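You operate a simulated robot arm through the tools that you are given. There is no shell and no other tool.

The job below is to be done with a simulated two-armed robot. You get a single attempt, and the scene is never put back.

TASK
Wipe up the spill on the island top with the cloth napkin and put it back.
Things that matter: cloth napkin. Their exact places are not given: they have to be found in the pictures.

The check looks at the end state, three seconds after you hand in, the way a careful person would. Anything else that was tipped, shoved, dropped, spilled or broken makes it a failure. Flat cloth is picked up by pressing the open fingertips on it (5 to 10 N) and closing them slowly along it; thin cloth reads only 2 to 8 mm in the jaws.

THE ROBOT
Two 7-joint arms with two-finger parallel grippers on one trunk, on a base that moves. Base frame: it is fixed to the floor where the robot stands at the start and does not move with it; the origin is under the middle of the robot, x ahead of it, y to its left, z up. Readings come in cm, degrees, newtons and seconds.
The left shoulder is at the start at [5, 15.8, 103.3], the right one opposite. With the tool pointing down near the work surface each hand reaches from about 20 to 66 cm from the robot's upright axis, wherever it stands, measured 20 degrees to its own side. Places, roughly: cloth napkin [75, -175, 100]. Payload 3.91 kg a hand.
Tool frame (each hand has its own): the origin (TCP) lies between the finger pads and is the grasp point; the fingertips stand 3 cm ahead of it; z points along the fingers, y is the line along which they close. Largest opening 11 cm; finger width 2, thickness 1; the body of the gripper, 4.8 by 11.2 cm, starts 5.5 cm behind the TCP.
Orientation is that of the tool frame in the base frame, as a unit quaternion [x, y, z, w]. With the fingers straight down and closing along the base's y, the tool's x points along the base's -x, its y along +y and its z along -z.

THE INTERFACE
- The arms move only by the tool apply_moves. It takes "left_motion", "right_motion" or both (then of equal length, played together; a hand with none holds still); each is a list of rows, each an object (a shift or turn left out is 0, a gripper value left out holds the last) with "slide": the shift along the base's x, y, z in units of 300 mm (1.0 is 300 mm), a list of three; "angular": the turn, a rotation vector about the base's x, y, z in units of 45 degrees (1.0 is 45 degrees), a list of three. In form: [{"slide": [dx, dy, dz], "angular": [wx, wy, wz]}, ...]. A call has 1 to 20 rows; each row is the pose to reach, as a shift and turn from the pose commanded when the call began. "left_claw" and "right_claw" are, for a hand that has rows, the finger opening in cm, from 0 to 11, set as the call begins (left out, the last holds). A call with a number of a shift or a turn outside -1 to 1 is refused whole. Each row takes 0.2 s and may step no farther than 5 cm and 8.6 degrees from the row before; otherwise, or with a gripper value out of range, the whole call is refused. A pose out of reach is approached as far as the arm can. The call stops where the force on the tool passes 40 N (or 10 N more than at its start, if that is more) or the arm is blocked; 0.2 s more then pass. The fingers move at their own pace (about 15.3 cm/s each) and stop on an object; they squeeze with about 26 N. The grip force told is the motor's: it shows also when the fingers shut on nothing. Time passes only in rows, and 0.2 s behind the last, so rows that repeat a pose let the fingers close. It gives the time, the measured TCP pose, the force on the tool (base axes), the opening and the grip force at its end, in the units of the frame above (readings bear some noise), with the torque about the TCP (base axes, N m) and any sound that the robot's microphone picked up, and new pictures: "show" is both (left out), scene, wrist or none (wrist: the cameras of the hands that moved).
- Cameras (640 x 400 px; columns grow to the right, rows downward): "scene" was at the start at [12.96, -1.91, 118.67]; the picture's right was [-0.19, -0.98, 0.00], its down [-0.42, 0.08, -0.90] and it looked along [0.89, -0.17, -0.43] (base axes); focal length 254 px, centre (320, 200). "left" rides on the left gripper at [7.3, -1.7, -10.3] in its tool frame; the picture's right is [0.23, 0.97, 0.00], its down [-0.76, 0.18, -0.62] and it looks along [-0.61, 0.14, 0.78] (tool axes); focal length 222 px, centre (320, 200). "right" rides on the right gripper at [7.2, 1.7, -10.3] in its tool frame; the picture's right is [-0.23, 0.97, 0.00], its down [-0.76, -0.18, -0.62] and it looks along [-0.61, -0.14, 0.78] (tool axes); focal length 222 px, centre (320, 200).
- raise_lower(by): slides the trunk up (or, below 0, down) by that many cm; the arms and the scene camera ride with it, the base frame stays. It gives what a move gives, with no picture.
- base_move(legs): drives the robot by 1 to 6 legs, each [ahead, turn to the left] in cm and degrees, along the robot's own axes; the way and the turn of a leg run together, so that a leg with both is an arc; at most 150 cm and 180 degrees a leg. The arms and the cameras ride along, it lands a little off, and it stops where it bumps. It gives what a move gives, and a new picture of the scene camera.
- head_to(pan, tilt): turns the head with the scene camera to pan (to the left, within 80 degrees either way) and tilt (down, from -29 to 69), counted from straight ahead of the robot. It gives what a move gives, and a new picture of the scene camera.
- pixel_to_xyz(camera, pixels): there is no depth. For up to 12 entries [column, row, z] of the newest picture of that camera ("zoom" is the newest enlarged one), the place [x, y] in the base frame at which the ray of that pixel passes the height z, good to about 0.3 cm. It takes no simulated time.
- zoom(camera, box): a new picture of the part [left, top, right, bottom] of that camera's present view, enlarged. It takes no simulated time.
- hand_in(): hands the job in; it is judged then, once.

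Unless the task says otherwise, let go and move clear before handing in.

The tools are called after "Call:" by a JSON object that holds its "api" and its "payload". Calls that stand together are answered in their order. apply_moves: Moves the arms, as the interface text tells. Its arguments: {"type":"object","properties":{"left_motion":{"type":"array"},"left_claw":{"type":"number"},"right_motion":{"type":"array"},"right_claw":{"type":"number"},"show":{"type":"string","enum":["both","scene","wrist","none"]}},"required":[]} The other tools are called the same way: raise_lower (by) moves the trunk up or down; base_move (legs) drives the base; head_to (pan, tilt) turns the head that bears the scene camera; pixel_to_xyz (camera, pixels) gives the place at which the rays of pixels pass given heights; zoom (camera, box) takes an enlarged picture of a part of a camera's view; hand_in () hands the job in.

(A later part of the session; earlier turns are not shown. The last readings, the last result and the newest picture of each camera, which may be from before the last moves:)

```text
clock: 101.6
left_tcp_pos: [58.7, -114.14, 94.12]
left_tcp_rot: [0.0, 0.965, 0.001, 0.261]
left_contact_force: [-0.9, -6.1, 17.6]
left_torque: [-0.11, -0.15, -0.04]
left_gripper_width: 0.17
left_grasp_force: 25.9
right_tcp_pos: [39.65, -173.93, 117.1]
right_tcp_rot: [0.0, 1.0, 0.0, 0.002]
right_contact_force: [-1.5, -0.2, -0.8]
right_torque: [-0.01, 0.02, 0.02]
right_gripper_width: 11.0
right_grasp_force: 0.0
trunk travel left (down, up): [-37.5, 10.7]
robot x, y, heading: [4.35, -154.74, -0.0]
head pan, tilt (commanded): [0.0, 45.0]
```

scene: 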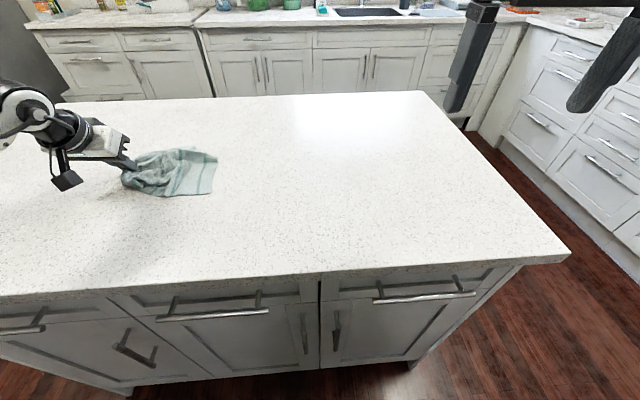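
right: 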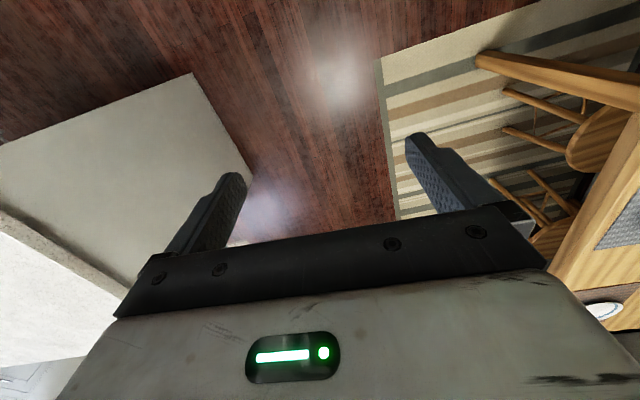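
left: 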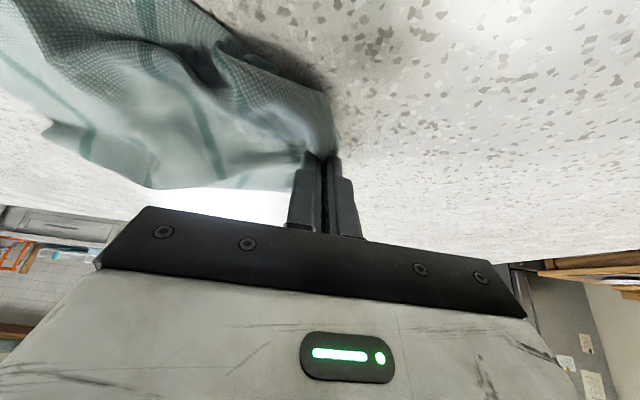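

Now I lift the cloth fully so it hangs free and carry it back toward y≈−142 at height, to lay it out flat again; the right hand moves aside a little.

Call:
{"api": "apply_moves", "payload": {"left_motion": [{"slide": [-0.03, 0, 0.12]}, {"slide": [-0.08, 0, 0.26]}, {"slide": [-0.13, -0.02, 0.4]}, {"slide": [-0.18, -0.06, 0.54]}, {"slide": [-0.22, -0.12, 0.67]}, {"slide": [-0.26, -0.19, 0.8]}, {"slide": [-0.29, -0.27, 0.92]}, {"slide": [-0.31, -0.38, 1.0]}, {"slide": [-0.31, -0.52, 1.0]}, {"slide": [-0.31, -0.66, 1.0]}, {"slide": [-0.31, -0.8, 1.0]}, {"slide": [-0.31, -0.94, 1.0]}, {"slide": [-0.31, -0.94, 1.0]}, {"slide": [-0.31, -0.94, 1.0]}], "right_motion": [{"slide": [0, -0.1, 0]}, {"slide": [0, -0.2, 0]}, {"slide": [0, -0.3, 0]}, {"slide": [0, -0.4, 0]}, {"slide": [0, -0.4, 0]}, {"slide": [0, -0.4, 0]}, {"slide": [0, -0.4, 0]}, {"slide": [0, -0.4, 0]}, {"slide": [0, -0.4, 0]}, {"slide": [0, -0.4, 0]}, {"slide": [0, -0.4, 0]}, {"slide": [0, -0.4, 0]}, {"slide": [0, -0.4, 0]}, {"slide": [0, -0.4, 0]}], "show": "both"}}

Call:
{"api": "zoom", "payload": {"camera": "scene", "box": [60, 110, 260, 235]}}

```text
clock: 104.6
left_tcp_pos: [49.56, -142.21, 123.89]
left_tcp_rot: [-0.001, 0.966, 0.001, 0.26]
left_contact_force: [0.4, 0.6, 0.1]
left_torque: [0.0, 0.01, 0.01]
left_gripper_width: 0.18
left_grasp_force: 26.5
right_tcp_pos: [39.92, -185.96, 117.05]
right_tcp_rot: [0.0, 1.0, 0.001, 0.0]
right_contact_force: [-0.4, 0.4, -0.3]
right_torque: [0.01, 0.01, 0.01]
right_gripper_width: 11.01
right_grasp_force: 0.0
trunk travel left (down, up): [-37.5, 10.7]
robot x, y, heading: [4.05, -155.37, 0.0]
head pan, tilt (commanded): [0.0, 45.0]
```

scene: 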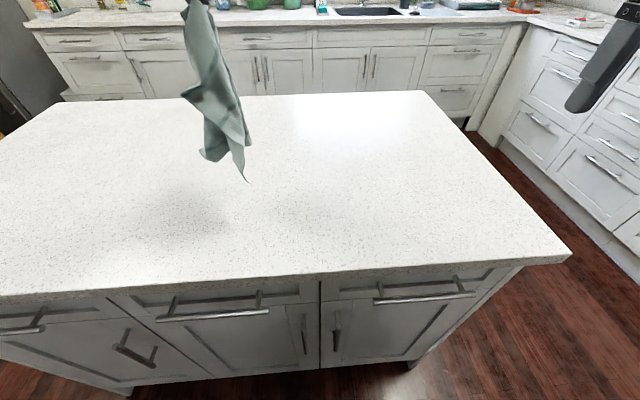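
right: 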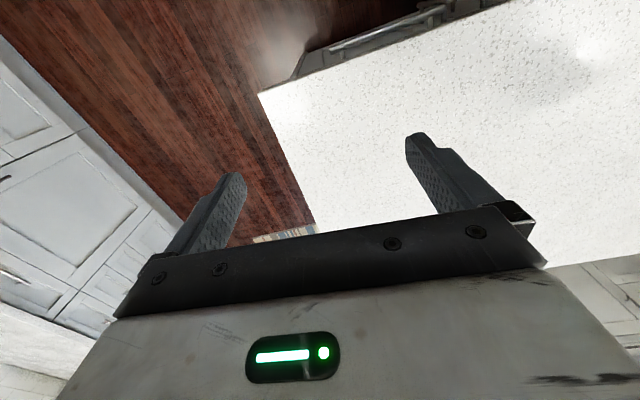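
left: 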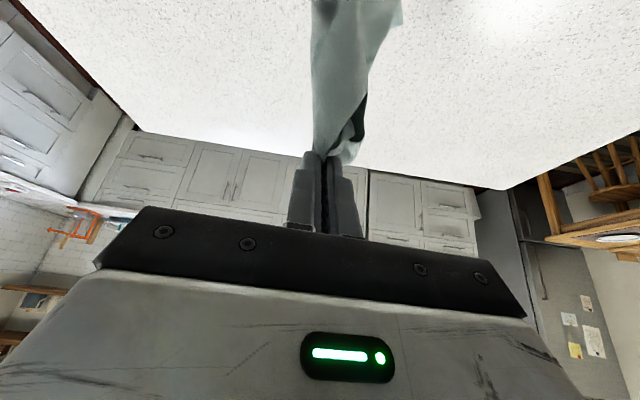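

```text
3.20 times, centred on (160, 172) of scene
```

zoom: 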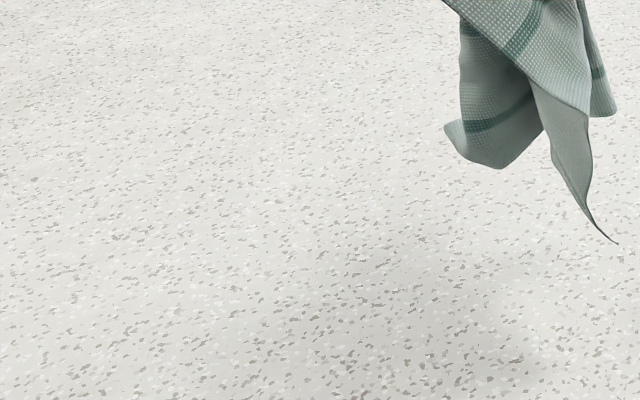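

The spill area looks clean now. I confirm with a tight zoom before continuing with the cloth.

Call:
{"api": "zoom", "payload": {"camera": "scene", "box": [100, 150, 200, 212]}}

Call:
{"api": "zoom", "payload": {"camera": "scene", "box": [0, 100, 160, 200]}}

```text
6.40 times, centred on (150, 181) of scene
```

zoom: 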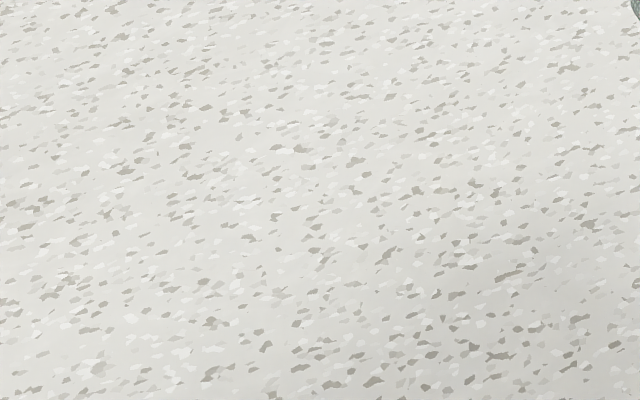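

```text
4.00 times, centred on (80, 150) of scene
```

zoom: 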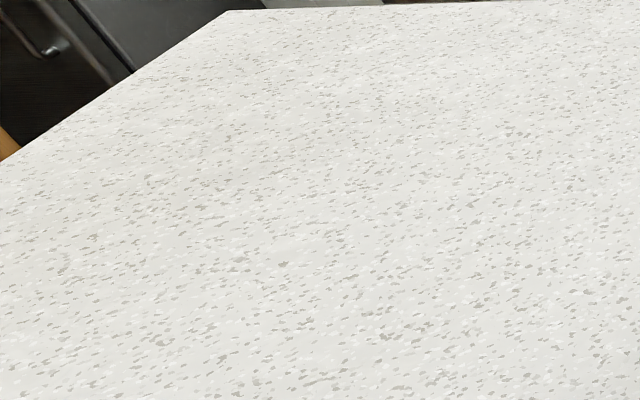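

The surface is clean everywhere. Now I lay the cloth out in front of the robot (comfortable for both hands): move back to y≈−170 at height, then lower while pulling +y.

Call:
{"api": "apply_moves", "payload": {"left_motion": [{"slide": [0.03, -0.14, 0]}, {"slide": [0.06, -0.28, 0]}, {"slide": [0.09, -0.42, -0.01]}, {"slide": [0.12, -0.56, -0.02]}, {"slide": [0.15, -0.7, -0.03]}, {"slide": [0.17, -0.84, -0.04]}, {"slide": [0.18, -0.9, -0.05]}, {"slide": [0.18, -0.9, -0.05]}, {"slide": [0.18, -0.9, -0.05]}], "right_motion": [{"slide": [-0.05, -0.08, 0]}, {"slide": [-0.1, -0.16, 0]}, {"slide": [-0.15, -0.24, 0]}, {"slide": [-0.15, -0.3, 0]}, {"slide": [-0.15, -0.3, 0]}, {"slide": [-0.15, -0.3, 0]}, {"slide": [-0.15, -0.3, 0]}, {"slide": [-0.15, -0.3, 0]}, {"slide": [-0.15, -0.3, 0]}], "show": "scene"}}

```text
clock: 106.6
left_tcp_pos: [55.01, -169.08, 122.53]
left_tcp_rot: [-0.001, 0.966, -0.001, 0.26]
left_contact_force: [-0.5, 0.1, -0.3]
left_torque: [0.06, -0.05, 0.0]
left_gripper_width: 0.21
left_grasp_force: 25.8
right_tcp_pos: [35.83, -194.75, 117.01]
right_tcp_rot: [0.0, 1.0, 0.001, 0.001]
right_contact_force: [-0.2, -0.3, 0.5]
right_torque: [-0.01, 0.02, -0.03]
right_gripper_width: 11.0
right_grasp_force: 0.1
right hand out of reach, approached as far as the arm can: row 4, 5, 6, 7, 8, 9
trunk travel left (down, up): [-37.5, 10.7]
robot x, y, heading: [4.3, -155.36, 0.0]
head pan, tilt (commanded): [0.0, 45.0]
```

scene: 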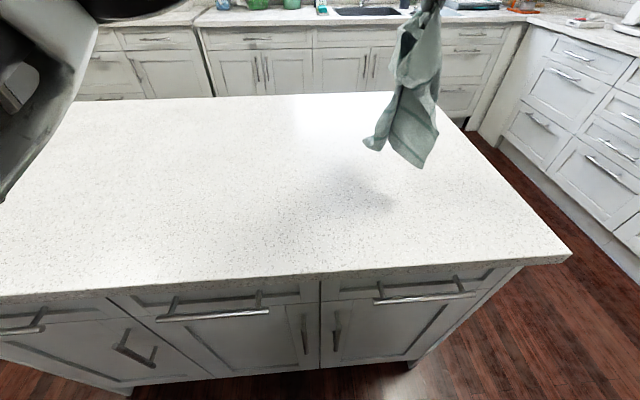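

The hand is at (55,−169,122.5). Now the lowering pull in +y.

Call:
{"api": "apply_moves", "payload": {"left_motion": [{"slide": [0, 0, -0.1]}, {"slide": [0, 0.04, -0.2]}, {"slide": [0.01, 0.12, -0.3]}, {"slide": [0.02, 0.2, -0.4]}, {"slide": [0.03, 0.28, -0.5]}, {"slide": [0.04, 0.36, -0.6]}, {"slide": [0.05, 0.44, -0.7]}, {"slide": [0.06, 0.52, -0.79]}, {"slide": [0.07, 0.6, -0.86]}, {"slide": [0.07, 0.68, -0.91]}, {"slide": [0.07, 0.76, -0.93]}, {"slide": [0.07, 0.84, -0.93]}, {"slide": [0.07, 0.92, -0.93]}, {"slide": [0.07, 1.0, -0.93]}], "show": "both"}}

Call:
{"api": "zoom", "payload": {"camera": "scene", "box": [160, 100, 400, 250]}}

```text
clock: 109.6
left_tcp_pos: [57.17, -139.29, 94.64]
left_tcp_rot: [0.0, 0.966, -0.001, 0.26]
left_contact_force: [-0.6, 0.3, 0.2]
left_torque: [0.0, 0.02, 0.05]
left_gripper_width: 0.2
left_grasp_force: 26.1
right_tcp_pos: [35.82, -194.62, 116.92]
right_tcp_rot: [0.001, 1.0, 0.0, 0.001]
right_contact_force: [-1.2, -0.5, -1.1]
right_torque: [0.02, 0.01, 0.02]
right_gripper_width: 11.02
right_grasp_force: 0.0
trunk travel left (down, up): [-37.5, 10.7]
robot x, y, heading: [4.3, -155.23, -0.0]
head pan, tilt (commanded): [0.0, 45.0]
```

scene: 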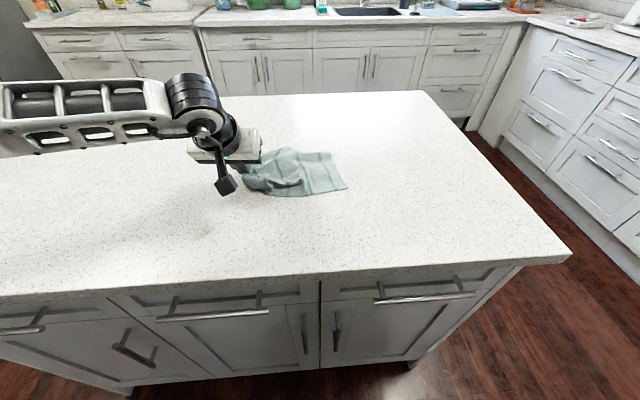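
left: 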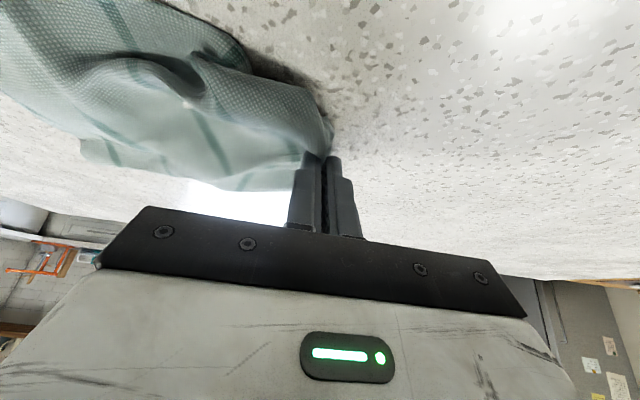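

```text
2.67 times, centred on (280, 175) of scene
```

zoom: 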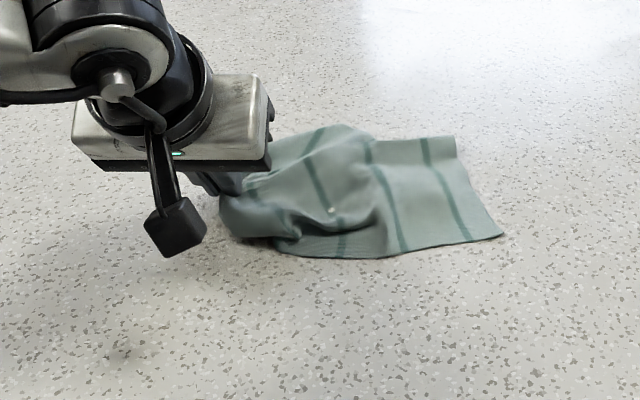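

The cloth is laid with its −y edge visible between zoom (455,135) and (503,236). I measure how far it's spread.

Call:
{"api": "pixel_to_xyz", "payload": {"camera": "zoom", "pixels": [[455, 135, 91], [503, 236, 91], [340, 258, 91], [345, 125, 93], [240, 235, 91], [400, 252, 91], [365, 138, 92]]}}

```text
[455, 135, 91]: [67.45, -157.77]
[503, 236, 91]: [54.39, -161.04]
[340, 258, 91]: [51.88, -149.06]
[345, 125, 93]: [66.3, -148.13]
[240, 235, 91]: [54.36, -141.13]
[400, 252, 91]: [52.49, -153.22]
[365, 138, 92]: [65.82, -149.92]
```

Only about 13 cm of the 26 cm edge shows, so the cloth lies folded roughly in half. I bring the right hand over for a close camera look.

Call:
{"api": "apply_moves", "payload": {"right_claw": 4, "right_motion": [{"slide": [0.05, 0.1, 0]}, {"slide": [0.1, 0.2, 0]}, {"slide": [0.15, 0.3, 0]}, {"slide": [0.2, 0.4, 0]}, {"slide": [0.25, 0.5, 0]}, {"slide": [0.3, 0.55, 0]}], "show": "both"}}

Call:
{"api": "zoom", "payload": {"camera": "right", "box": [160, 0, 640, 220]}}

```text
clock: 111.0
left_tcp_pos: [57.18, -139.37, 94.61]
left_tcp_rot: [-0.001, 0.966, -0.001, 0.259]
left_contact_force: [0.2, 0.7, -0.7]
left_torque: [0.02, -0.03, 0.01]
left_gripper_width: 0.2
left_grasp_force: 26.0
right_tcp_pos: [44.89, -177.98, 117.04]
right_tcp_rot: [0.0, 1.0, 0.001, 0.0]
right_contact_force: [-0.6, 0.2, -0.1]
right_torque: [-0.02, 0.01, 0.01]
right_gripper_width: 4.01
right_grasp_force: 0.0
trunk travel left (down, up): [-37.5, 10.7]
robot x, y, heading: [4.09, -155.01, 0.1]
head pan, tilt (commanded): [0.0, 45.0]
```

scene: 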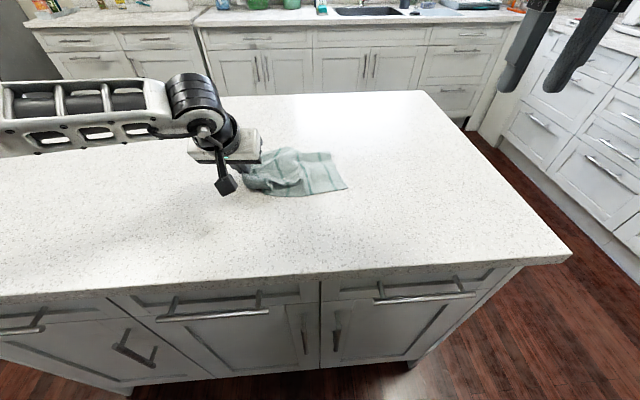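
right: 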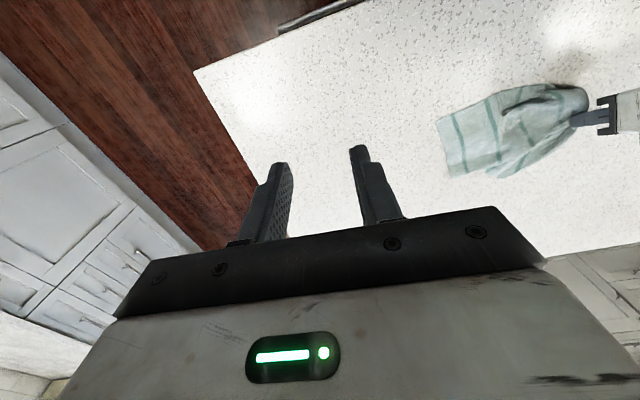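

```text
1.33 times, centred on (400, 110) of right
```

zoom: 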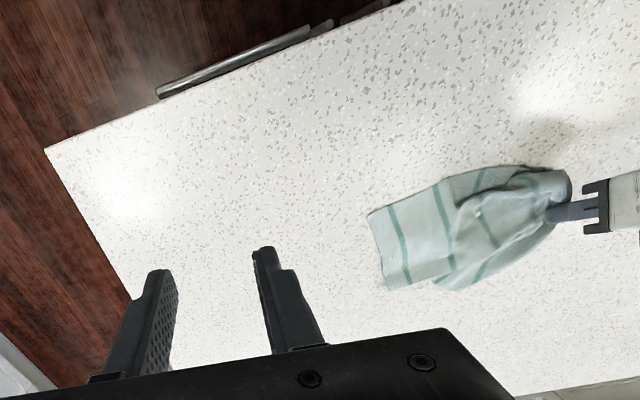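

Call:
{"api": "zoom", "payload": {"camera": "right", "box": [425, 70, 605, 182]}}

Call:
{"api": "zoom", "payload": {"camera": "scene", "box": [235, 138, 355, 212]}}

```text
3.56 times, centred on (515, 126) of right
```

zoom: 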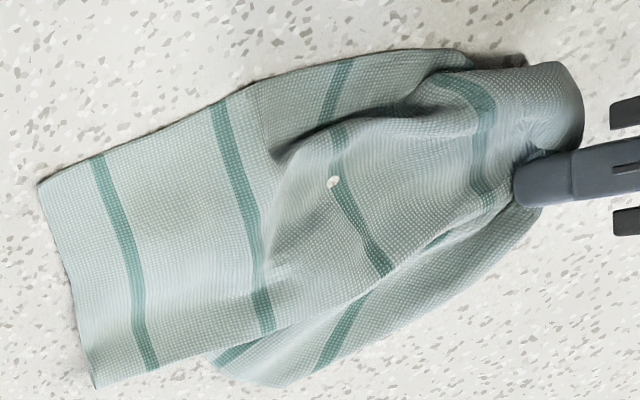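

```text
5.33 times, centred on (295, 175) of scene
```

zoom: 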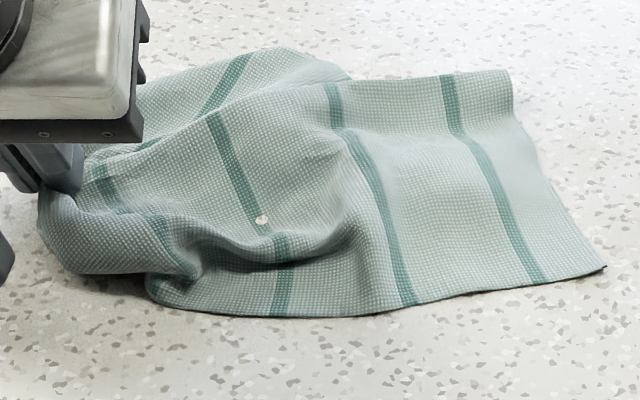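

The near edge (from corner at scene-zoom (605,268) leftward) is a free edge on top, while the +x half is folded beneath. I'll release with the left hand, then regrip two adjacent near corners with both hands and lay the cloth as a sheet.

Call:
{"api": "apply_moves", "payload": {"left_claw": 1.5, "left_motion": [{"slide": [0, 0, 0]}, {"slide": [0, 0, 0]}, {"slide": [0, 0, 0.03]}, {"slide": [0, 0, 0.1]}, {"slide": [0, 0.05, 0.2]}, {"slide": [-0.05, 0.1, 0.35]}, {"slide": [-0.1, 0.2, 0.45]}, {"slide": [-0.15, 0.3, 0.55]}], "show": "both"}}

Call:
{"api": "zoom", "payload": {"camera": "scene", "box": [215, 128, 355, 216]}}

Call:
{"api": "zoom", "payload": {"camera": "right", "box": [425, 70, 605, 182]}}

```text
clock: 112.8
left_tcp_pos: [52.51, -130.32, 111.32]
left_tcp_rot: [0.0, 0.966, -0.001, 0.26]
left_contact_force: [0.9, 0.8, -0.8]
left_torque: [-0.01, 0.01, -0.02]
left_gripper_width: 1.47
left_grasp_force: 0.0
right_tcp_pos: [44.65, -178.13, 117.14]
right_tcp_rot: [0.001, 1.0, 0.0, 0.001]
right_contact_force: [0.6, -1.2, -0.2]
right_torque: [-0.01, 0.01, 0.0]
right_gripper_width: 3.99
right_grasp_force: 0.0
trunk travel left (down, up): [-37.5, 10.7]
robot x, y, heading: [4.12, -154.95, 0.2]
head pan, tilt (commanded): [0.0, 45.0]
```

scene: 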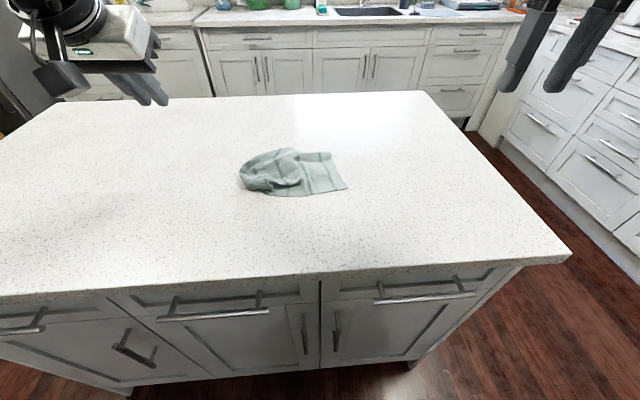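
left: 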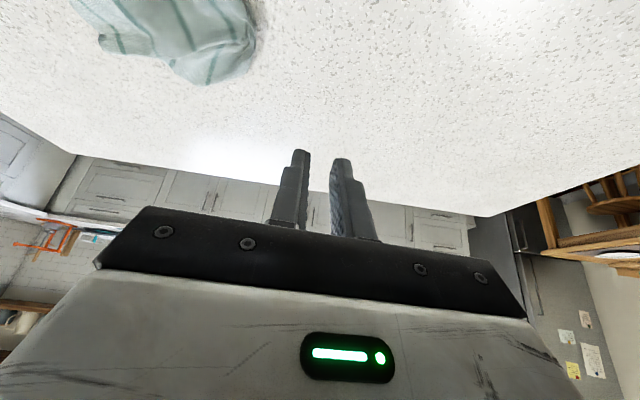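

```text
4.55 times, centred on (285, 172) of scene
```

zoom: 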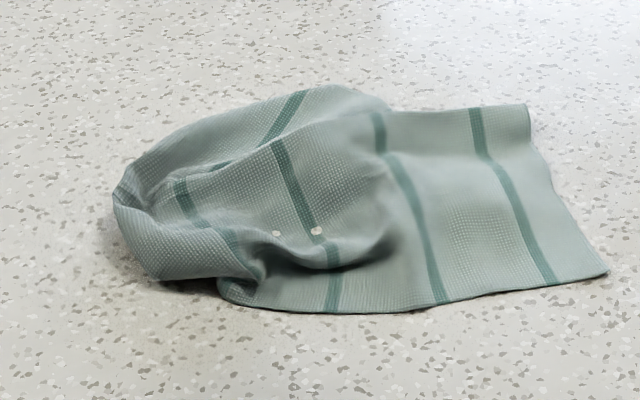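

```text
3.56 times, centred on (515, 126) of right
```

zoom: 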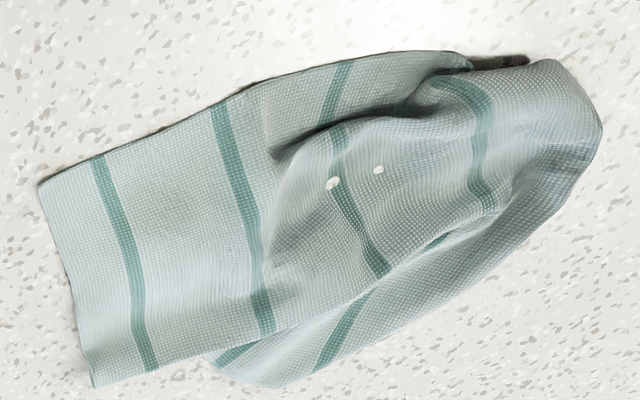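

The cloth is released. Its near edge runs from corner zoom-(607,272) to about (225,290) before curling under. I measure grip points along that edge.

Call:
{"api": "zoom", "payload": {"camera": "scene", "box": [215, 128, 355, 216]}}

Call:
{"api": "pixel_to_xyz", "payload": {"camera": "zoom", "pixels": [[607, 272, 91], [530, 125, 91], [450, 302, 91], [330, 312, 91], [225, 292, 91], [155, 278, 91], [113, 200, 91], [530, 105, 92], [180, 140, 91], [300, 85, 92], [390, 105, 91]]}}

```text
4.55 times, centred on (285, 172) of scene
```

zoom: 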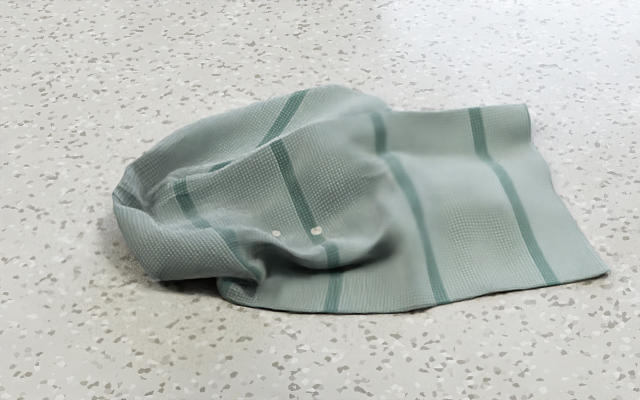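

```text
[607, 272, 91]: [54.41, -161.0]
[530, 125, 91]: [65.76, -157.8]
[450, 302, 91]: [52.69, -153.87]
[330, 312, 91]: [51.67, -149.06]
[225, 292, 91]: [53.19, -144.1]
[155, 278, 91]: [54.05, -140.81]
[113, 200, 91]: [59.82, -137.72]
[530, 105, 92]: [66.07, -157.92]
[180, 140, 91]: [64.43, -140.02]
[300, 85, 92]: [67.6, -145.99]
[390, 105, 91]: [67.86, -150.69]
```

I'll grip the near −y corner (54.4,−161.0) with the right hand, tool straight down, to pull the cloth straight. First I move above it with fingers at 3 cm.

Call:
{"api": "apply_moves", "payload": {"right_claw": 3, "right_motion": [{"slide": [0.051, 0.098, -0.09]}, {"slide": [0.102, 0.196, -0.18]}, {"slide": [0.153, 0.294, -0.27]}, {"slide": [0.205, 0.392, -0.36]}, {"slide": [0.256, 0.49, -0.45]}, {"slide": [0.307, 0.589, -0.54]}, {"slide": [0.358, 0.687, -0.637]}, {"slide": [0.358, 0.687, -0.67]}], "show": "both"}}

Call:
{"api": "zoom", "payload": {"camera": "right", "box": [200, 20, 520, 220]}}

```text
clock: 114.6
left_tcp_pos: [52.55, -130.38, 111.19]
left_tcp_rot: [0.0, 0.966, 0.001, 0.259]
left_contact_force: [-0.8, 0.6, -0.2]
left_torque: [0.01, 0.0, -0.01]
left_gripper_width: 1.49
left_grasp_force: 0.0
right_tcp_pos: [55.48, -157.58, 96.92]
right_tcp_rot: [0.0, 1.0, 0.0, 0.0]
right_contact_force: [-0.9, 0.1, 0.4]
right_torque: [-0.02, -0.03, 0.02]
right_gripper_width: 3.0
right_grasp_force: 0.1
trunk travel left (down, up): [-37.5, 10.7]
robot x, y, heading: [4.16, -154.86, 0.4]
head pan, tilt (commanded): [0.0, 45.0]
```

scene: 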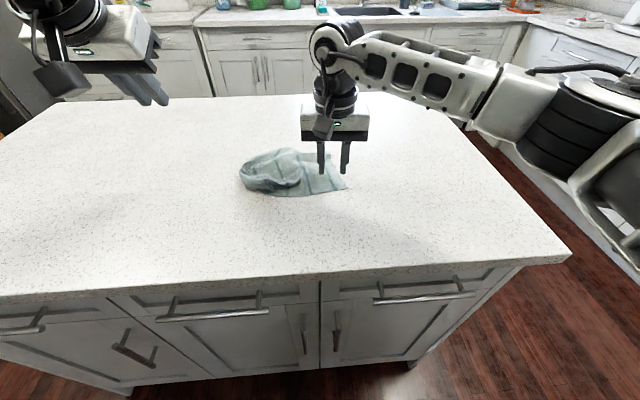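
right: 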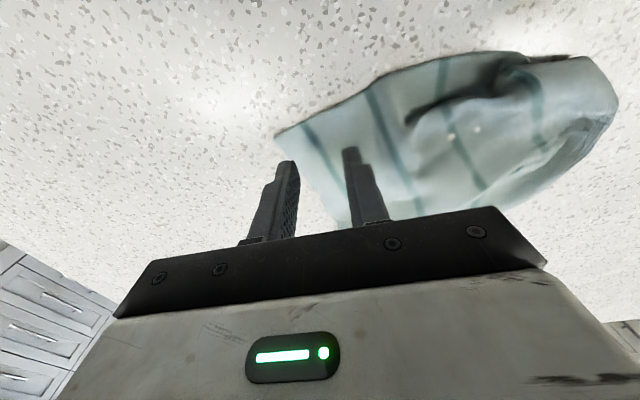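

```text
2.00 times, centred on (360, 120) of right
```

zoom: 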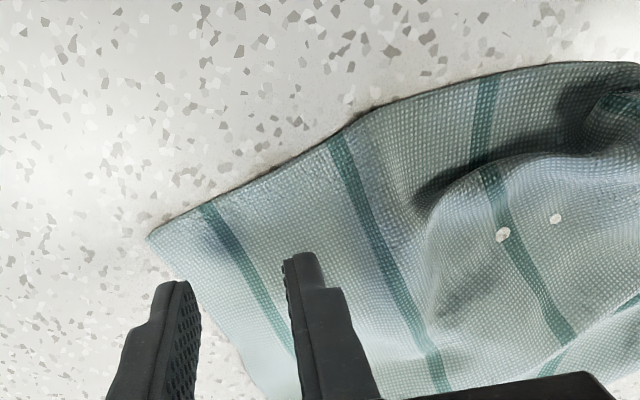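

The fingers are above the corner; correcting for perspective, the −y finger lands about 0.6 cm inside the edge. I shift 0.4 cm in +y and descend to light contact.

Call:
{"api": "apply_moves", "payload": {"right_motion": [{"slide": [0, 0.015, -0.04]}, {"slide": [0, 0.015, -0.07]}, {"slide": [0, 0.015, -0.08]}, {"slide": [0, 0.015, -0.09]}, {"slide": [0, 0.015, -0.095]}], "show": "none"}}

```text
clock: 115.8
left_tcp_pos: [52.6, -130.4, 111.35]
left_tcp_rot: [0.0, 0.966, -0.001, 0.26]
left_contact_force: [-0.3, 0.2, -0.6]
left_torque: [0.01, -0.02, -0.01]
left_gripper_width: 1.52
left_grasp_force: 0.0
right_tcp_pos: [55.53, -157.08, 94.15]
right_tcp_rot: [0.0, 1.0, 0.002, 0.001]
right_contact_force: [-0.1, 0.1, 5.2]
right_torque: [-0.15, 0.03, 0.0]
right_gripper_width: 3.01
right_grasp_force: 0.0
trunk travel left (down, up): [-37.5, 10.7]
robot x, y, heading: [3.97, -154.94, 0.1]
head pan, tilt (commanded): [0.0, 45.0]
```

Contact at 5.2 N. I press a touch more and close in steps.

Call:
{"api": "apply_moves", "payload": {"right_claw": 2.4, "right_motion": [{"slide": [0, 0, -0.004]}, {"slide": [0, 0, -0.004]}], "show": "none"}}

Call:
{"api": "apply_moves", "payload": {"right_claw": 1.8, "right_motion": [{"slide": [0, 0, 0]}, {"slide": [0, 0, 0]}], "show": "wrist"}}

```text
clock: 116.4
left_tcp_pos: [52.65, -130.43, 111.38]
left_tcp_rot: [-0.001, 0.966, 0.0, 0.26]
left_contact_force: [0.8, -0.5, 0.0]
left_torque: [-0.01, 0.02, 0.0]
left_gripper_width: 1.51
left_grasp_force: 0.1
right_tcp_pos: [55.43, -156.86, 94.05]
right_tcp_rot: [0.0, 1.0, 0.001, 0.003]
right_contact_force: [0.1, 1.2, 15.6]
right_torque: [-0.27, 0.0, 0.03]
right_gripper_width: 2.35
right_grasp_force: 0.1
trunk travel left (down, up): [-37.5, 10.7]
robot x, y, heading: [4.11, -155.07, 0.2]
head pan, tilt (commanded): [0.0, 45.0]
```

```text
clock: 117.0
left_tcp_pos: [52.42, -130.42, 111.3]
left_tcp_rot: [-0.001, 0.965, -0.001, 0.261]
left_contact_force: [0.8, 0.2, -0.1]
left_torque: [0.03, 0.01, 0.0]
left_gripper_width: 1.49
left_grasp_force: 0.2
right_tcp_pos: [55.51, -157.06, 94.11]
right_tcp_rot: [0.0, 1.0, 0.001, 0.002]
right_contact_force: [2.1, 2.6, 21.6]
right_torque: [-0.21, -0.02, 0.06]
right_gripper_width: 1.71
right_grasp_force: 0.1
trunk travel left (down, up): [-37.5, 10.7]
robot x, y, heading: [4.36, -155.13, -0.1]
head pan, tilt (commanded): [0.0, 45.0]
```

right: 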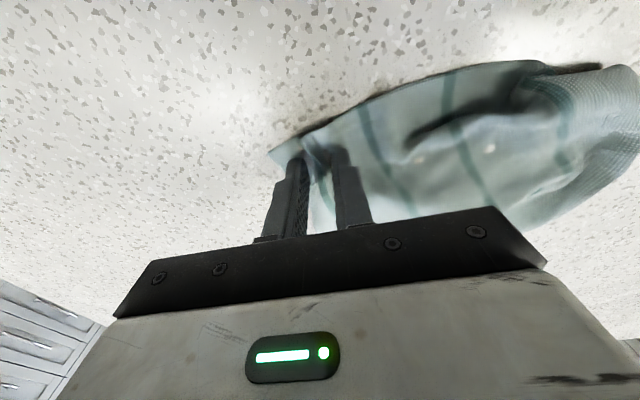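

A fold is forming; force is 21 N, so I ease up 0.25 cm and keep closing.

Call:
{"api": "apply_moves", "payload": {"right_claw": 1.2, "right_motion": [{"slide": [0, 0, 0.008]}, {"slide": [0, 0, 0.008]}], "show": "none"}}

Call:
{"api": "apply_moves", "payload": {"right_claw": 0.6, "right_motion": [{"slide": [0, 0, 0.002]}, {"slide": [0, 0, 0.002]}], "show": "none"}}

Call:
{"api": "apply_moves", "payload": {"right_claw": 0, "right_motion": [{"slide": [0, 0, 0]}, {"slide": [0, 0, 0]}, {"slide": [0, 0, 0]}], "show": "wrist"}}

```text
clock: 117.6
left_tcp_pos: [52.41, -130.28, 111.43]
left_tcp_rot: [0.0, 0.965, -0.001, 0.261]
left_contact_force: [-0.3, -0.4, 0.2]
left_torque: [-0.02, 0.01, -0.03]
left_gripper_width: 1.5
left_grasp_force: 0.0
right_tcp_pos: [55.5, -156.97, 94.16]
right_tcp_rot: [0.0, 1.0, 0.0, 0.0]
right_contact_force: [0.4, 1.3, 11.7]
right_torque: [-0.08, 0.02, 0.01]
right_gripper_width: 1.1
right_grasp_force: 0.0
trunk travel left (down, up): [-37.5, 10.7]
robot x, y, heading: [4.01, -154.95, -0.2]
head pan, tilt (commanded): [0.0, 45.0]
```

```text
clock: 118.2
left_tcp_pos: [52.59, -130.4, 111.34]
left_tcp_rot: [0.001, 0.966, -0.001, 0.26]
left_contact_force: [0.4, 0.2, -0.7]
left_torque: [-0.01, 0.0, -0.02]
left_gripper_width: 1.49
left_grasp_force: 0.1
right_tcp_pos: [55.52, -157.01, 94.13]
right_tcp_rot: [0.001, 1.0, -0.001, 0.0]
right_contact_force: [-0.7, 0.6, 3.1]
right_torque: [-0.09, 0.0, 0.02]
right_gripper_width: 0.59
right_grasp_force: 0.1
trunk travel left (down, up): [-37.5, 10.7]
robot x, y, heading: [4.28, -155.28, -0.2]
head pan, tilt (commanded): [0.0, 45.0]
```

```text
clock: 119.0
left_tcp_pos: [52.54, -130.37, 111.3]
left_tcp_rot: [0.001, 0.966, 0.0, 0.259]
left_contact_force: [0.3, 0.6, -0.1]
left_torque: [-0.01, -0.02, -0.03]
left_gripper_width: 1.56
left_grasp_force: 0.0
right_tcp_pos: [55.54, -157.04, 94.19]
right_tcp_rot: [0.0, 1.0, 0.0, 0.0]
right_contact_force: [-0.5, -0.5, 0.0]
right_torque: [0.01, -0.04, 0.02]
right_gripper_width: 0.18
right_grasp_force: 25.9
trunk travel left (down, up): [-37.5, 10.7]
robot x, y, heading: [4.0, -154.91, 0.0]
head pan, tilt (commanded): [0.0, 45.0]
```

right: 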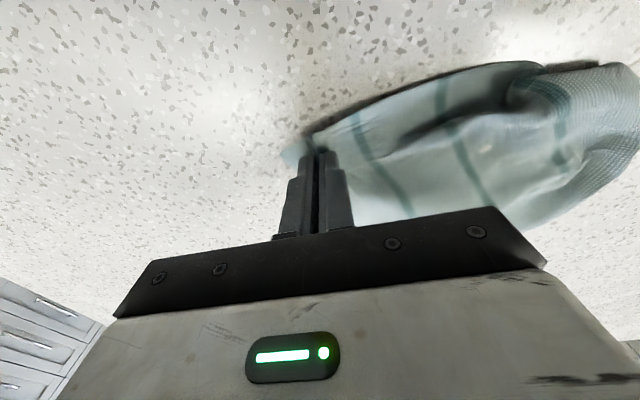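

The corner is gripped (0.18 cm at 26 N). I lift it 1.5 cm and drag it about 20 cm in −y to pull the cloth straight.

Call:
{"api": "apply_moves", "payload": {"right_motion": [{"slide": [0, 0, 0.04]}, {"slide": [0, -0.03, 0.05]}, {"slide": [0, -0.1, 0.05]}, {"slide": [0.0, -0.17, 0.05]}, {"slide": [0.0, -0.24, 0.05]}, {"slide": [0.0, -0.31, 0.05]}, {"slide": [0.0, -0.38, 0.05]}, {"slide": [0.0, -0.45, 0.05]}, {"slide": [0.0, -0.52, 0.05]}, {"slide": [0.0, -0.59, 0.05]}, {"slide": [0.0, -0.66, 0.05]}], "show": "both"}}

Call:
{"api": "zoom", "payload": {"camera": "scene", "box": [235, 110, 455, 248]}}

```text
clock: 121.4
left_tcp_pos: [52.62, -130.38, 111.22]
left_tcp_rot: [0.0, 0.966, -0.001, 0.259]
left_contact_force: [0.1, -0.9, -0.6]
left_torque: [0.0, 0.01, 0.0]
left_gripper_width: 1.49
left_grasp_force: 0.1
right_tcp_pos: [55.54, -176.82, 95.62]
right_tcp_rot: [0.001, 1.0, 0.0, -0.001]
right_contact_force: [1.0, -0.5, -1.1]
right_torque: [-0.01, 0.03, 0.0]
right_gripper_width: 0.2
right_grasp_force: 26.5
trunk travel left (down, up): [-37.5, 10.7]
robot x, y, heading: [4.26, -154.75, -0.2]
head pan, tilt (commanded): [0.0, 45.0]
```

scene: 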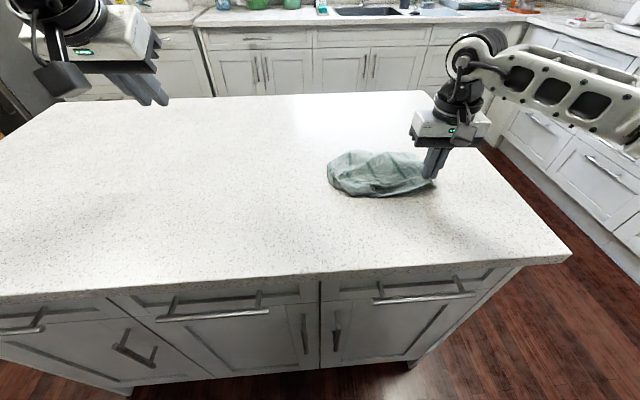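
right: 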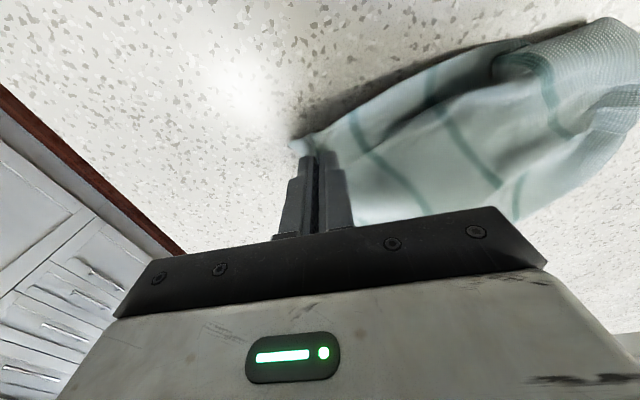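

```text
2.90 times, centred on (345, 179) of scene
```

zoom: 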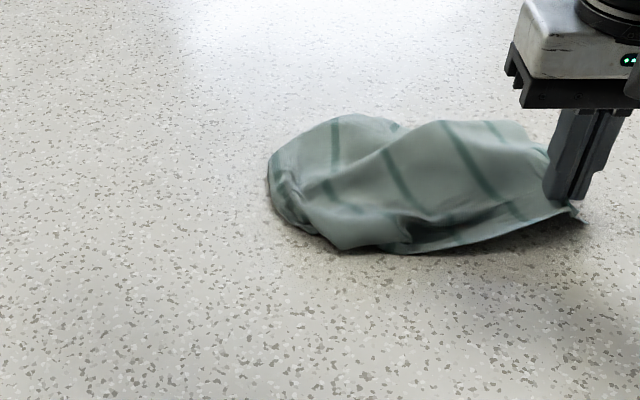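

The cloth followed as a folded strip. I zoom into the right wrist view and bring the left hand nearer to look at the curled +y end.

Call:
{"api": "apply_moves", "payload": {"left_claw": 3, "left_motion": [{"slide": [-0.1, -0.05, 0.02], "angular": [0, 0.12, 0]}, {"slide": [-0.2, -0.1, 0.03], "angular": [0, 0.24, 0]}, {"slide": [-0.3, -0.15, 0.03], "angular": [0, 0.36, 0]}, {"slide": [-0.35, -0.2, 0.03], "angular": [0, 0.5, 0]}, {"slide": [-0.35, -0.3, 0.03], "angular": [0, 0.6, 0]}, {"slide": [-0.35, -0.4, 0.03], "angular": [0, 0.667, 0]}], "show": "both"}}

Call:
{"api": "zoom", "payload": {"camera": "right", "box": [280, 0, 640, 225]}}

Call:
{"api": "zoom", "payload": {"camera": "left", "box": [0, 0, 400, 250]}}

```text
clock: 122.8
left_tcp_pos: [42.13, -142.16, 111.96]
left_tcp_rot: [-0.001, 1.0, 0.0, 0.0]
left_contact_force: [0.0, -0.7, 0.3]
left_torque: [0.02, 0.03, -0.02]
left_gripper_width: 3.0
left_grasp_force: 0.1
right_tcp_pos: [55.71, -176.83, 95.6]
right_tcp_rot: [0.0, 1.0, 0.001, 0.001]
right_contact_force: [0.7, -0.4, -0.1]
right_torque: [-0.01, 0.01, 0.02]
right_gripper_width: 0.19
right_grasp_force: 25.4
trunk travel left (down, up): [-37.5, 10.7]
robot x, y, heading: [4.43, -155.18, -0.1]
head pan, tilt (commanded): [0.0, 45.0]
```

scene: 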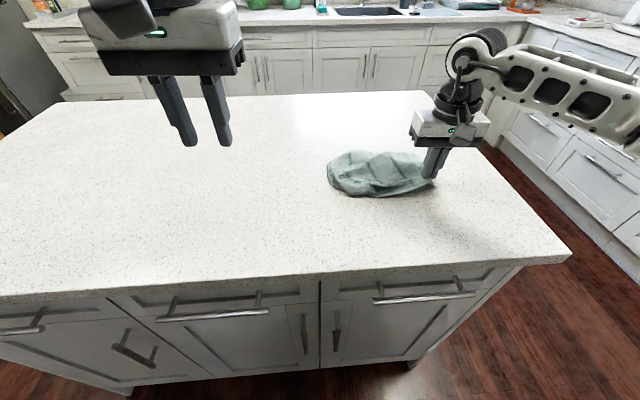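
left: 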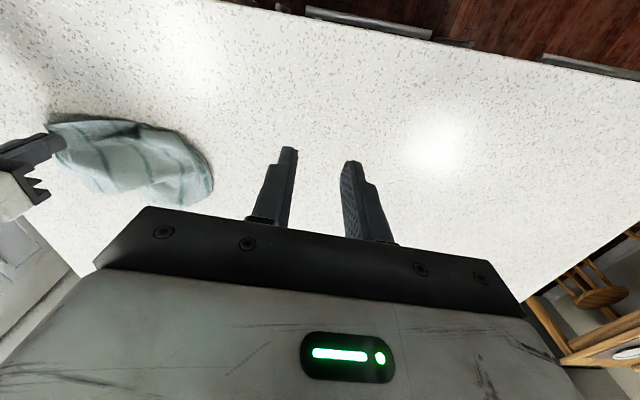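

```text
1.78 times, centred on (460, 112) of right
```

zoom: 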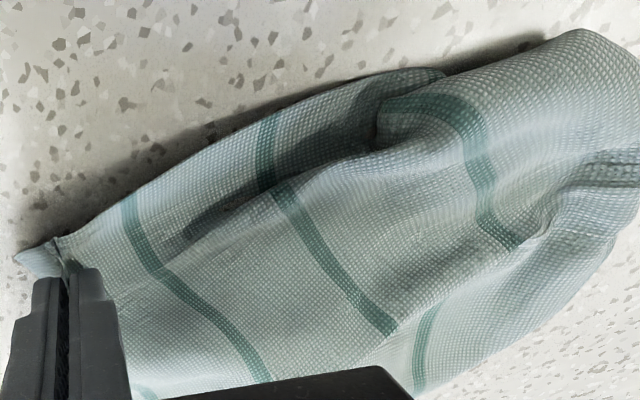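

```text
1.60 times, centred on (200, 125) of left
```

zoom: 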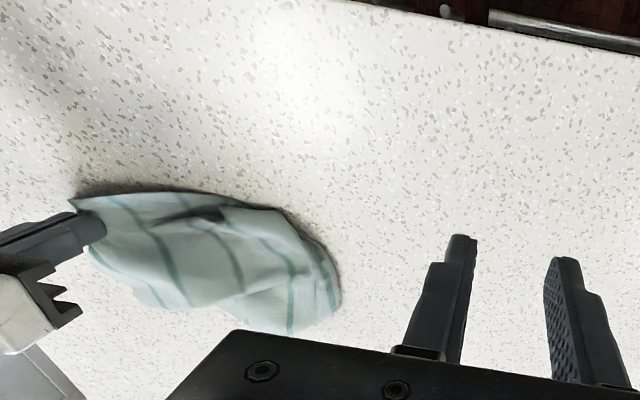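

I lift the corner high so the cloth unfolds under gravity and I can see how it hangs.

Call:
{"api": "apply_moves", "payload": {"right_motion": [{"slide": [-0.02, 0.03, 0.14]}, {"slide": [-0.05, 0.06, 0.28]}, {"slide": [-0.08, 0.09, 0.42]}, {"slide": [-0.12, 0.12, 0.56]}, {"slide": [-0.16, 0.15, 0.7]}, {"slide": [-0.2, 0.18, 0.84]}, {"slide": [-0.25, 0.21, 0.96]}, {"slide": [-0.25, 0.21, 1.0]}, {"slide": [-0.25, 0.21, 1.0]}, {"slide": [-0.25, 0.21, 1.0]}], "show": "scene"}}

Call:
{"api": "zoom", "payload": {"camera": "scene", "box": [260, 0, 500, 220]}}

Call:
{"api": "zoom", "payload": {"camera": "left", "box": [0, 0, 400, 250]}}

```text
clock: 125.0
left_tcp_pos: [42.04, -142.15, 111.92]
left_tcp_rot: [-0.001, 1.0, 0.0, 0.001]
left_contact_force: [-0.8, 0.1, 0.9]
left_torque: [0.01, -0.02, -0.02]
left_gripper_width: 2.97
left_grasp_force: 0.0
right_tcp_pos: [48.04, -170.37, 125.68]
right_tcp_rot: [0.0, 1.0, 0.0, 0.001]
right_contact_force: [0.0, 0.1, -0.4]
right_torque: [0.01, -0.03, 0.01]
right_gripper_width: 0.19
right_grasp_force: 26.3
trunk travel left (down, up): [-37.5, 10.7]
robot x, y, heading: [4.05, -155.24, -0.1]
head pan, tilt (commanded): [0.0, 45.0]
```

scene: 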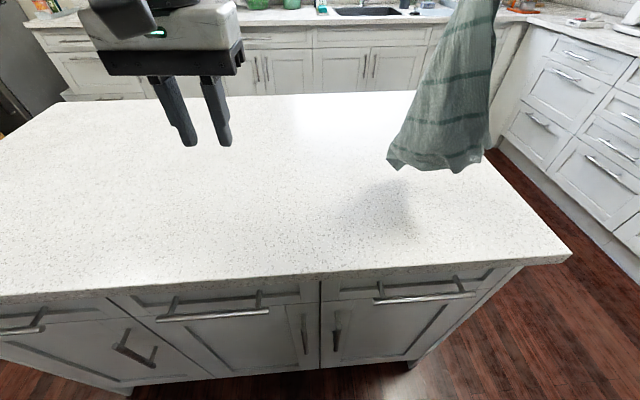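

```text
1.82 times, centred on (380, 110) of scene
```

zoom: 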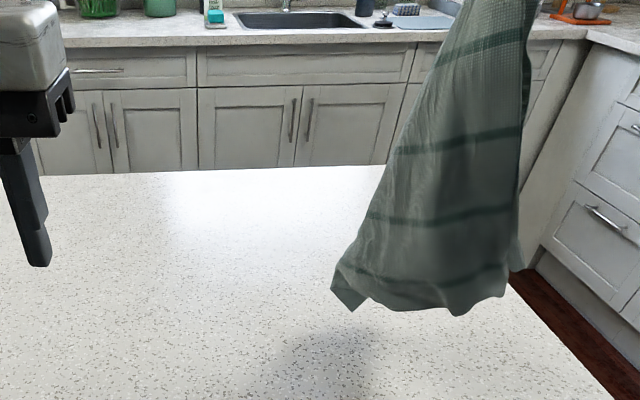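

```text
1.60 times, centred on (200, 125) of left
```

zoom: 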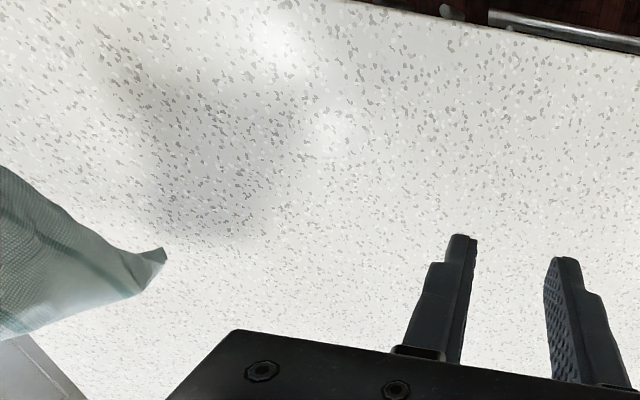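

The pinch evidently holds both −y corners together: the cloth hangs folded with its far edge spread like a skirt. I raise the trunk for height, then yaw the right gripper so the skirt lies along x before laying it with a −y pull.

Call:
{"api": "raise_lower", "payload": {"by": 10}}

Call:
{"api": "apply_moves", "payload": {"right_motion": [{"angular": [0, 0, -0.17]}, {"angular": [0, 0, -0.34]}, {"angular": [0, 0, -0.51]}, {"angular": [0, 0, -0.68]}, {"angular": [0, 0, -0.85]}, {"angular": [0, 0, -1.0]}], "show": "scene"}}

```text
clock: 126.3
left_tcp_pos: [42.21, -142.13, 121.87]
left_tcp_rot: [0.0, 1.0, 0.001, 0.001]
left_contact_force: [-0.7, 0.3, 0.0]
left_torque: [0.03, 0.02, 0.02]
left_gripper_width: 2.99
left_grasp_force: 0.2
right_tcp_pos: [48.11, -170.55, 135.71]
right_tcp_rot: [0.0, 1.0, 0.0, 0.001]
right_contact_force: [0.3, -0.4, 0.0]
right_torque: [0.03, -0.01, 0.01]
right_gripper_width: 0.22
right_grasp_force: 25.6
trunk travel left (down, up): [-47.5, 0.7]
robot x, y, heading: [3.95, -154.93, -0.1]
head pan, tilt (commanded): [0.0, 45.0]
```

```text
clock: 127.7
left_tcp_pos: [42.06, -142.09, 121.92]
left_tcp_rot: [0.0, 1.0, 0.0, 0.001]
left_contact_force: [0.5, 0.1, -0.4]
left_torque: [-0.02, 0.03, 0.02]
left_gripper_width: 2.97
left_grasp_force: 0.0
right_tcp_pos: [48.05, -170.49, 135.68]
right_tcp_rot: [0.384, 0.923, 0.0, 0.001]
right_contact_force: [0.7, -0.1, 0.3]
right_torque: [0.01, 0.02, 0.02]
right_gripper_width: 0.21
right_grasp_force: 25.7
trunk travel left (down, up): [-47.5, 0.7]
robot x, y, heading: [4.07, -155.07, -0.1]
head pan, tilt (commanded): [0.0, 45.0]
```

scene: 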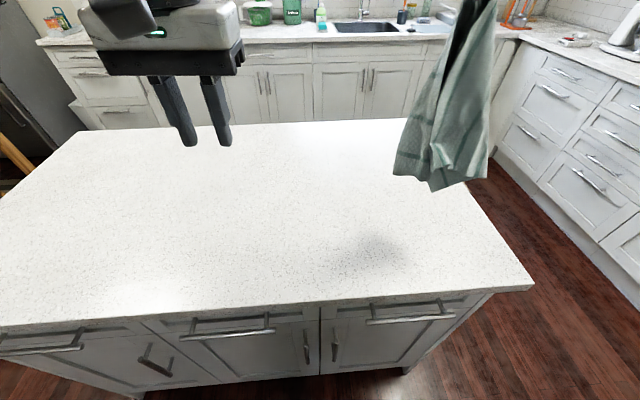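

Yaw to −45° worked. I continue to −90° and tilt the head up to see the whole hanging cloth.

Call:
{"api": "apply_moves", "payload": {"right_motion": [{"angular": [0, 0, -0.17]}, {"angular": [0, 0, -0.34]}, {"angular": [0, 0, -0.51]}, {"angular": [0, 0, -0.68]}, {"angular": [0, 0, -0.85]}, {"angular": [0, 0, -1.0]}], "show": "wrist"}}

Call:
{"api": "head_to", "payload": {"pan": -15, "tilt": 25}}

```text
clock: 129.1
left_tcp_pos: [42.1, -142.17, 122.11]
left_tcp_rot: [0.0, 1.0, 0.0, 0.002]
left_contact_force: [-0.1, -0.9, 0.0]
left_torque: [0.0, 0.02, 0.01]
left_gripper_width: 3.01
left_grasp_force: 0.0
right_tcp_pos: [47.9, -170.33, 135.73]
right_tcp_rot: [0.708, 0.706, 0.0, 0.001]
right_contact_force: [0.8, -0.6, -0.4]
right_torque: [-0.01, -0.02, 0.0]
right_gripper_width: 0.18
right_grasp_force: 26.3
trunk travel left (down, up): [-47.5, 0.7]
robot x, y, heading: [4.14, -155.37, -0.0]
head pan, tilt (commanded): [0.0, 45.0]
```

right: 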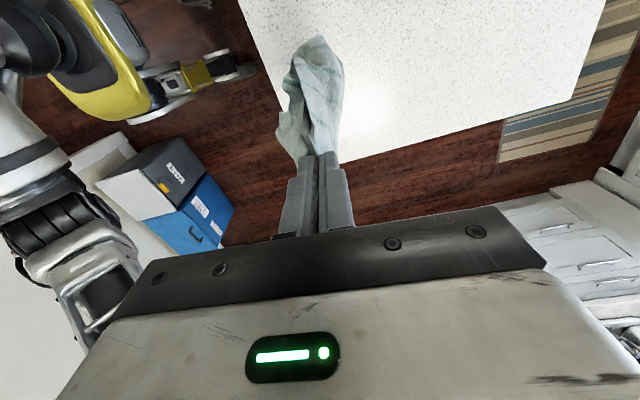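

```text
clock: 130.0
left_tcp_pos: [42.21, -142.08, 121.86]
left_tcp_rot: [0.0, 1.0, 0.0, 0.001]
left_contact_force: [0.2, -0.5, -0.3]
left_torque: [0.02, 0.0, 0.01]
left_gripper_width: 3.0
left_grasp_force: 0.0
right_tcp_pos: [47.88, -170.33, 135.58]
right_tcp_rot: [0.707, 0.707, 0.0, 0.002]
right_contact_force: [0.4, 0.3, -0.6]
right_torque: [-0.01, -0.01, 0.03]
right_gripper_width: 0.19
right_grasp_force: 26.3
trunk travel left (down, up): [-47.5, 0.7]
robot x, y, heading: [4.05, -155.45, -0.2]
head pan, tilt (commanded): [-15.0, 25.0]
```

scene: 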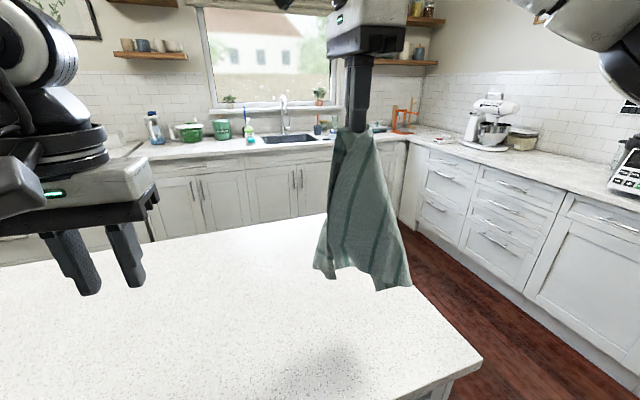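

Call:
{"api": "zoom", "payload": {"camera": "scene", "box": [290, 110, 450, 310]}}

Call:
{"api": "zoom", "payload": {"camera": "right", "box": [230, 10, 430, 210]}}

```text
2.00 times, centred on (370, 210) of scene
```

zoom: 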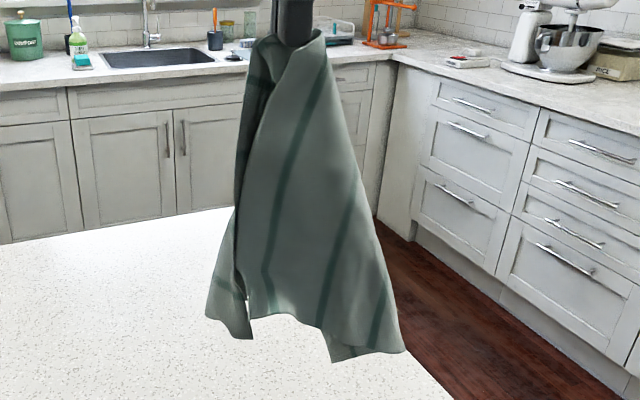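

```text
2.00 times, centred on (330, 110) of right
```

zoom: 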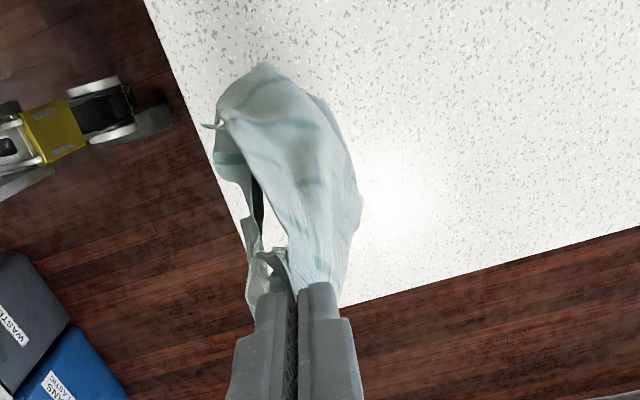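

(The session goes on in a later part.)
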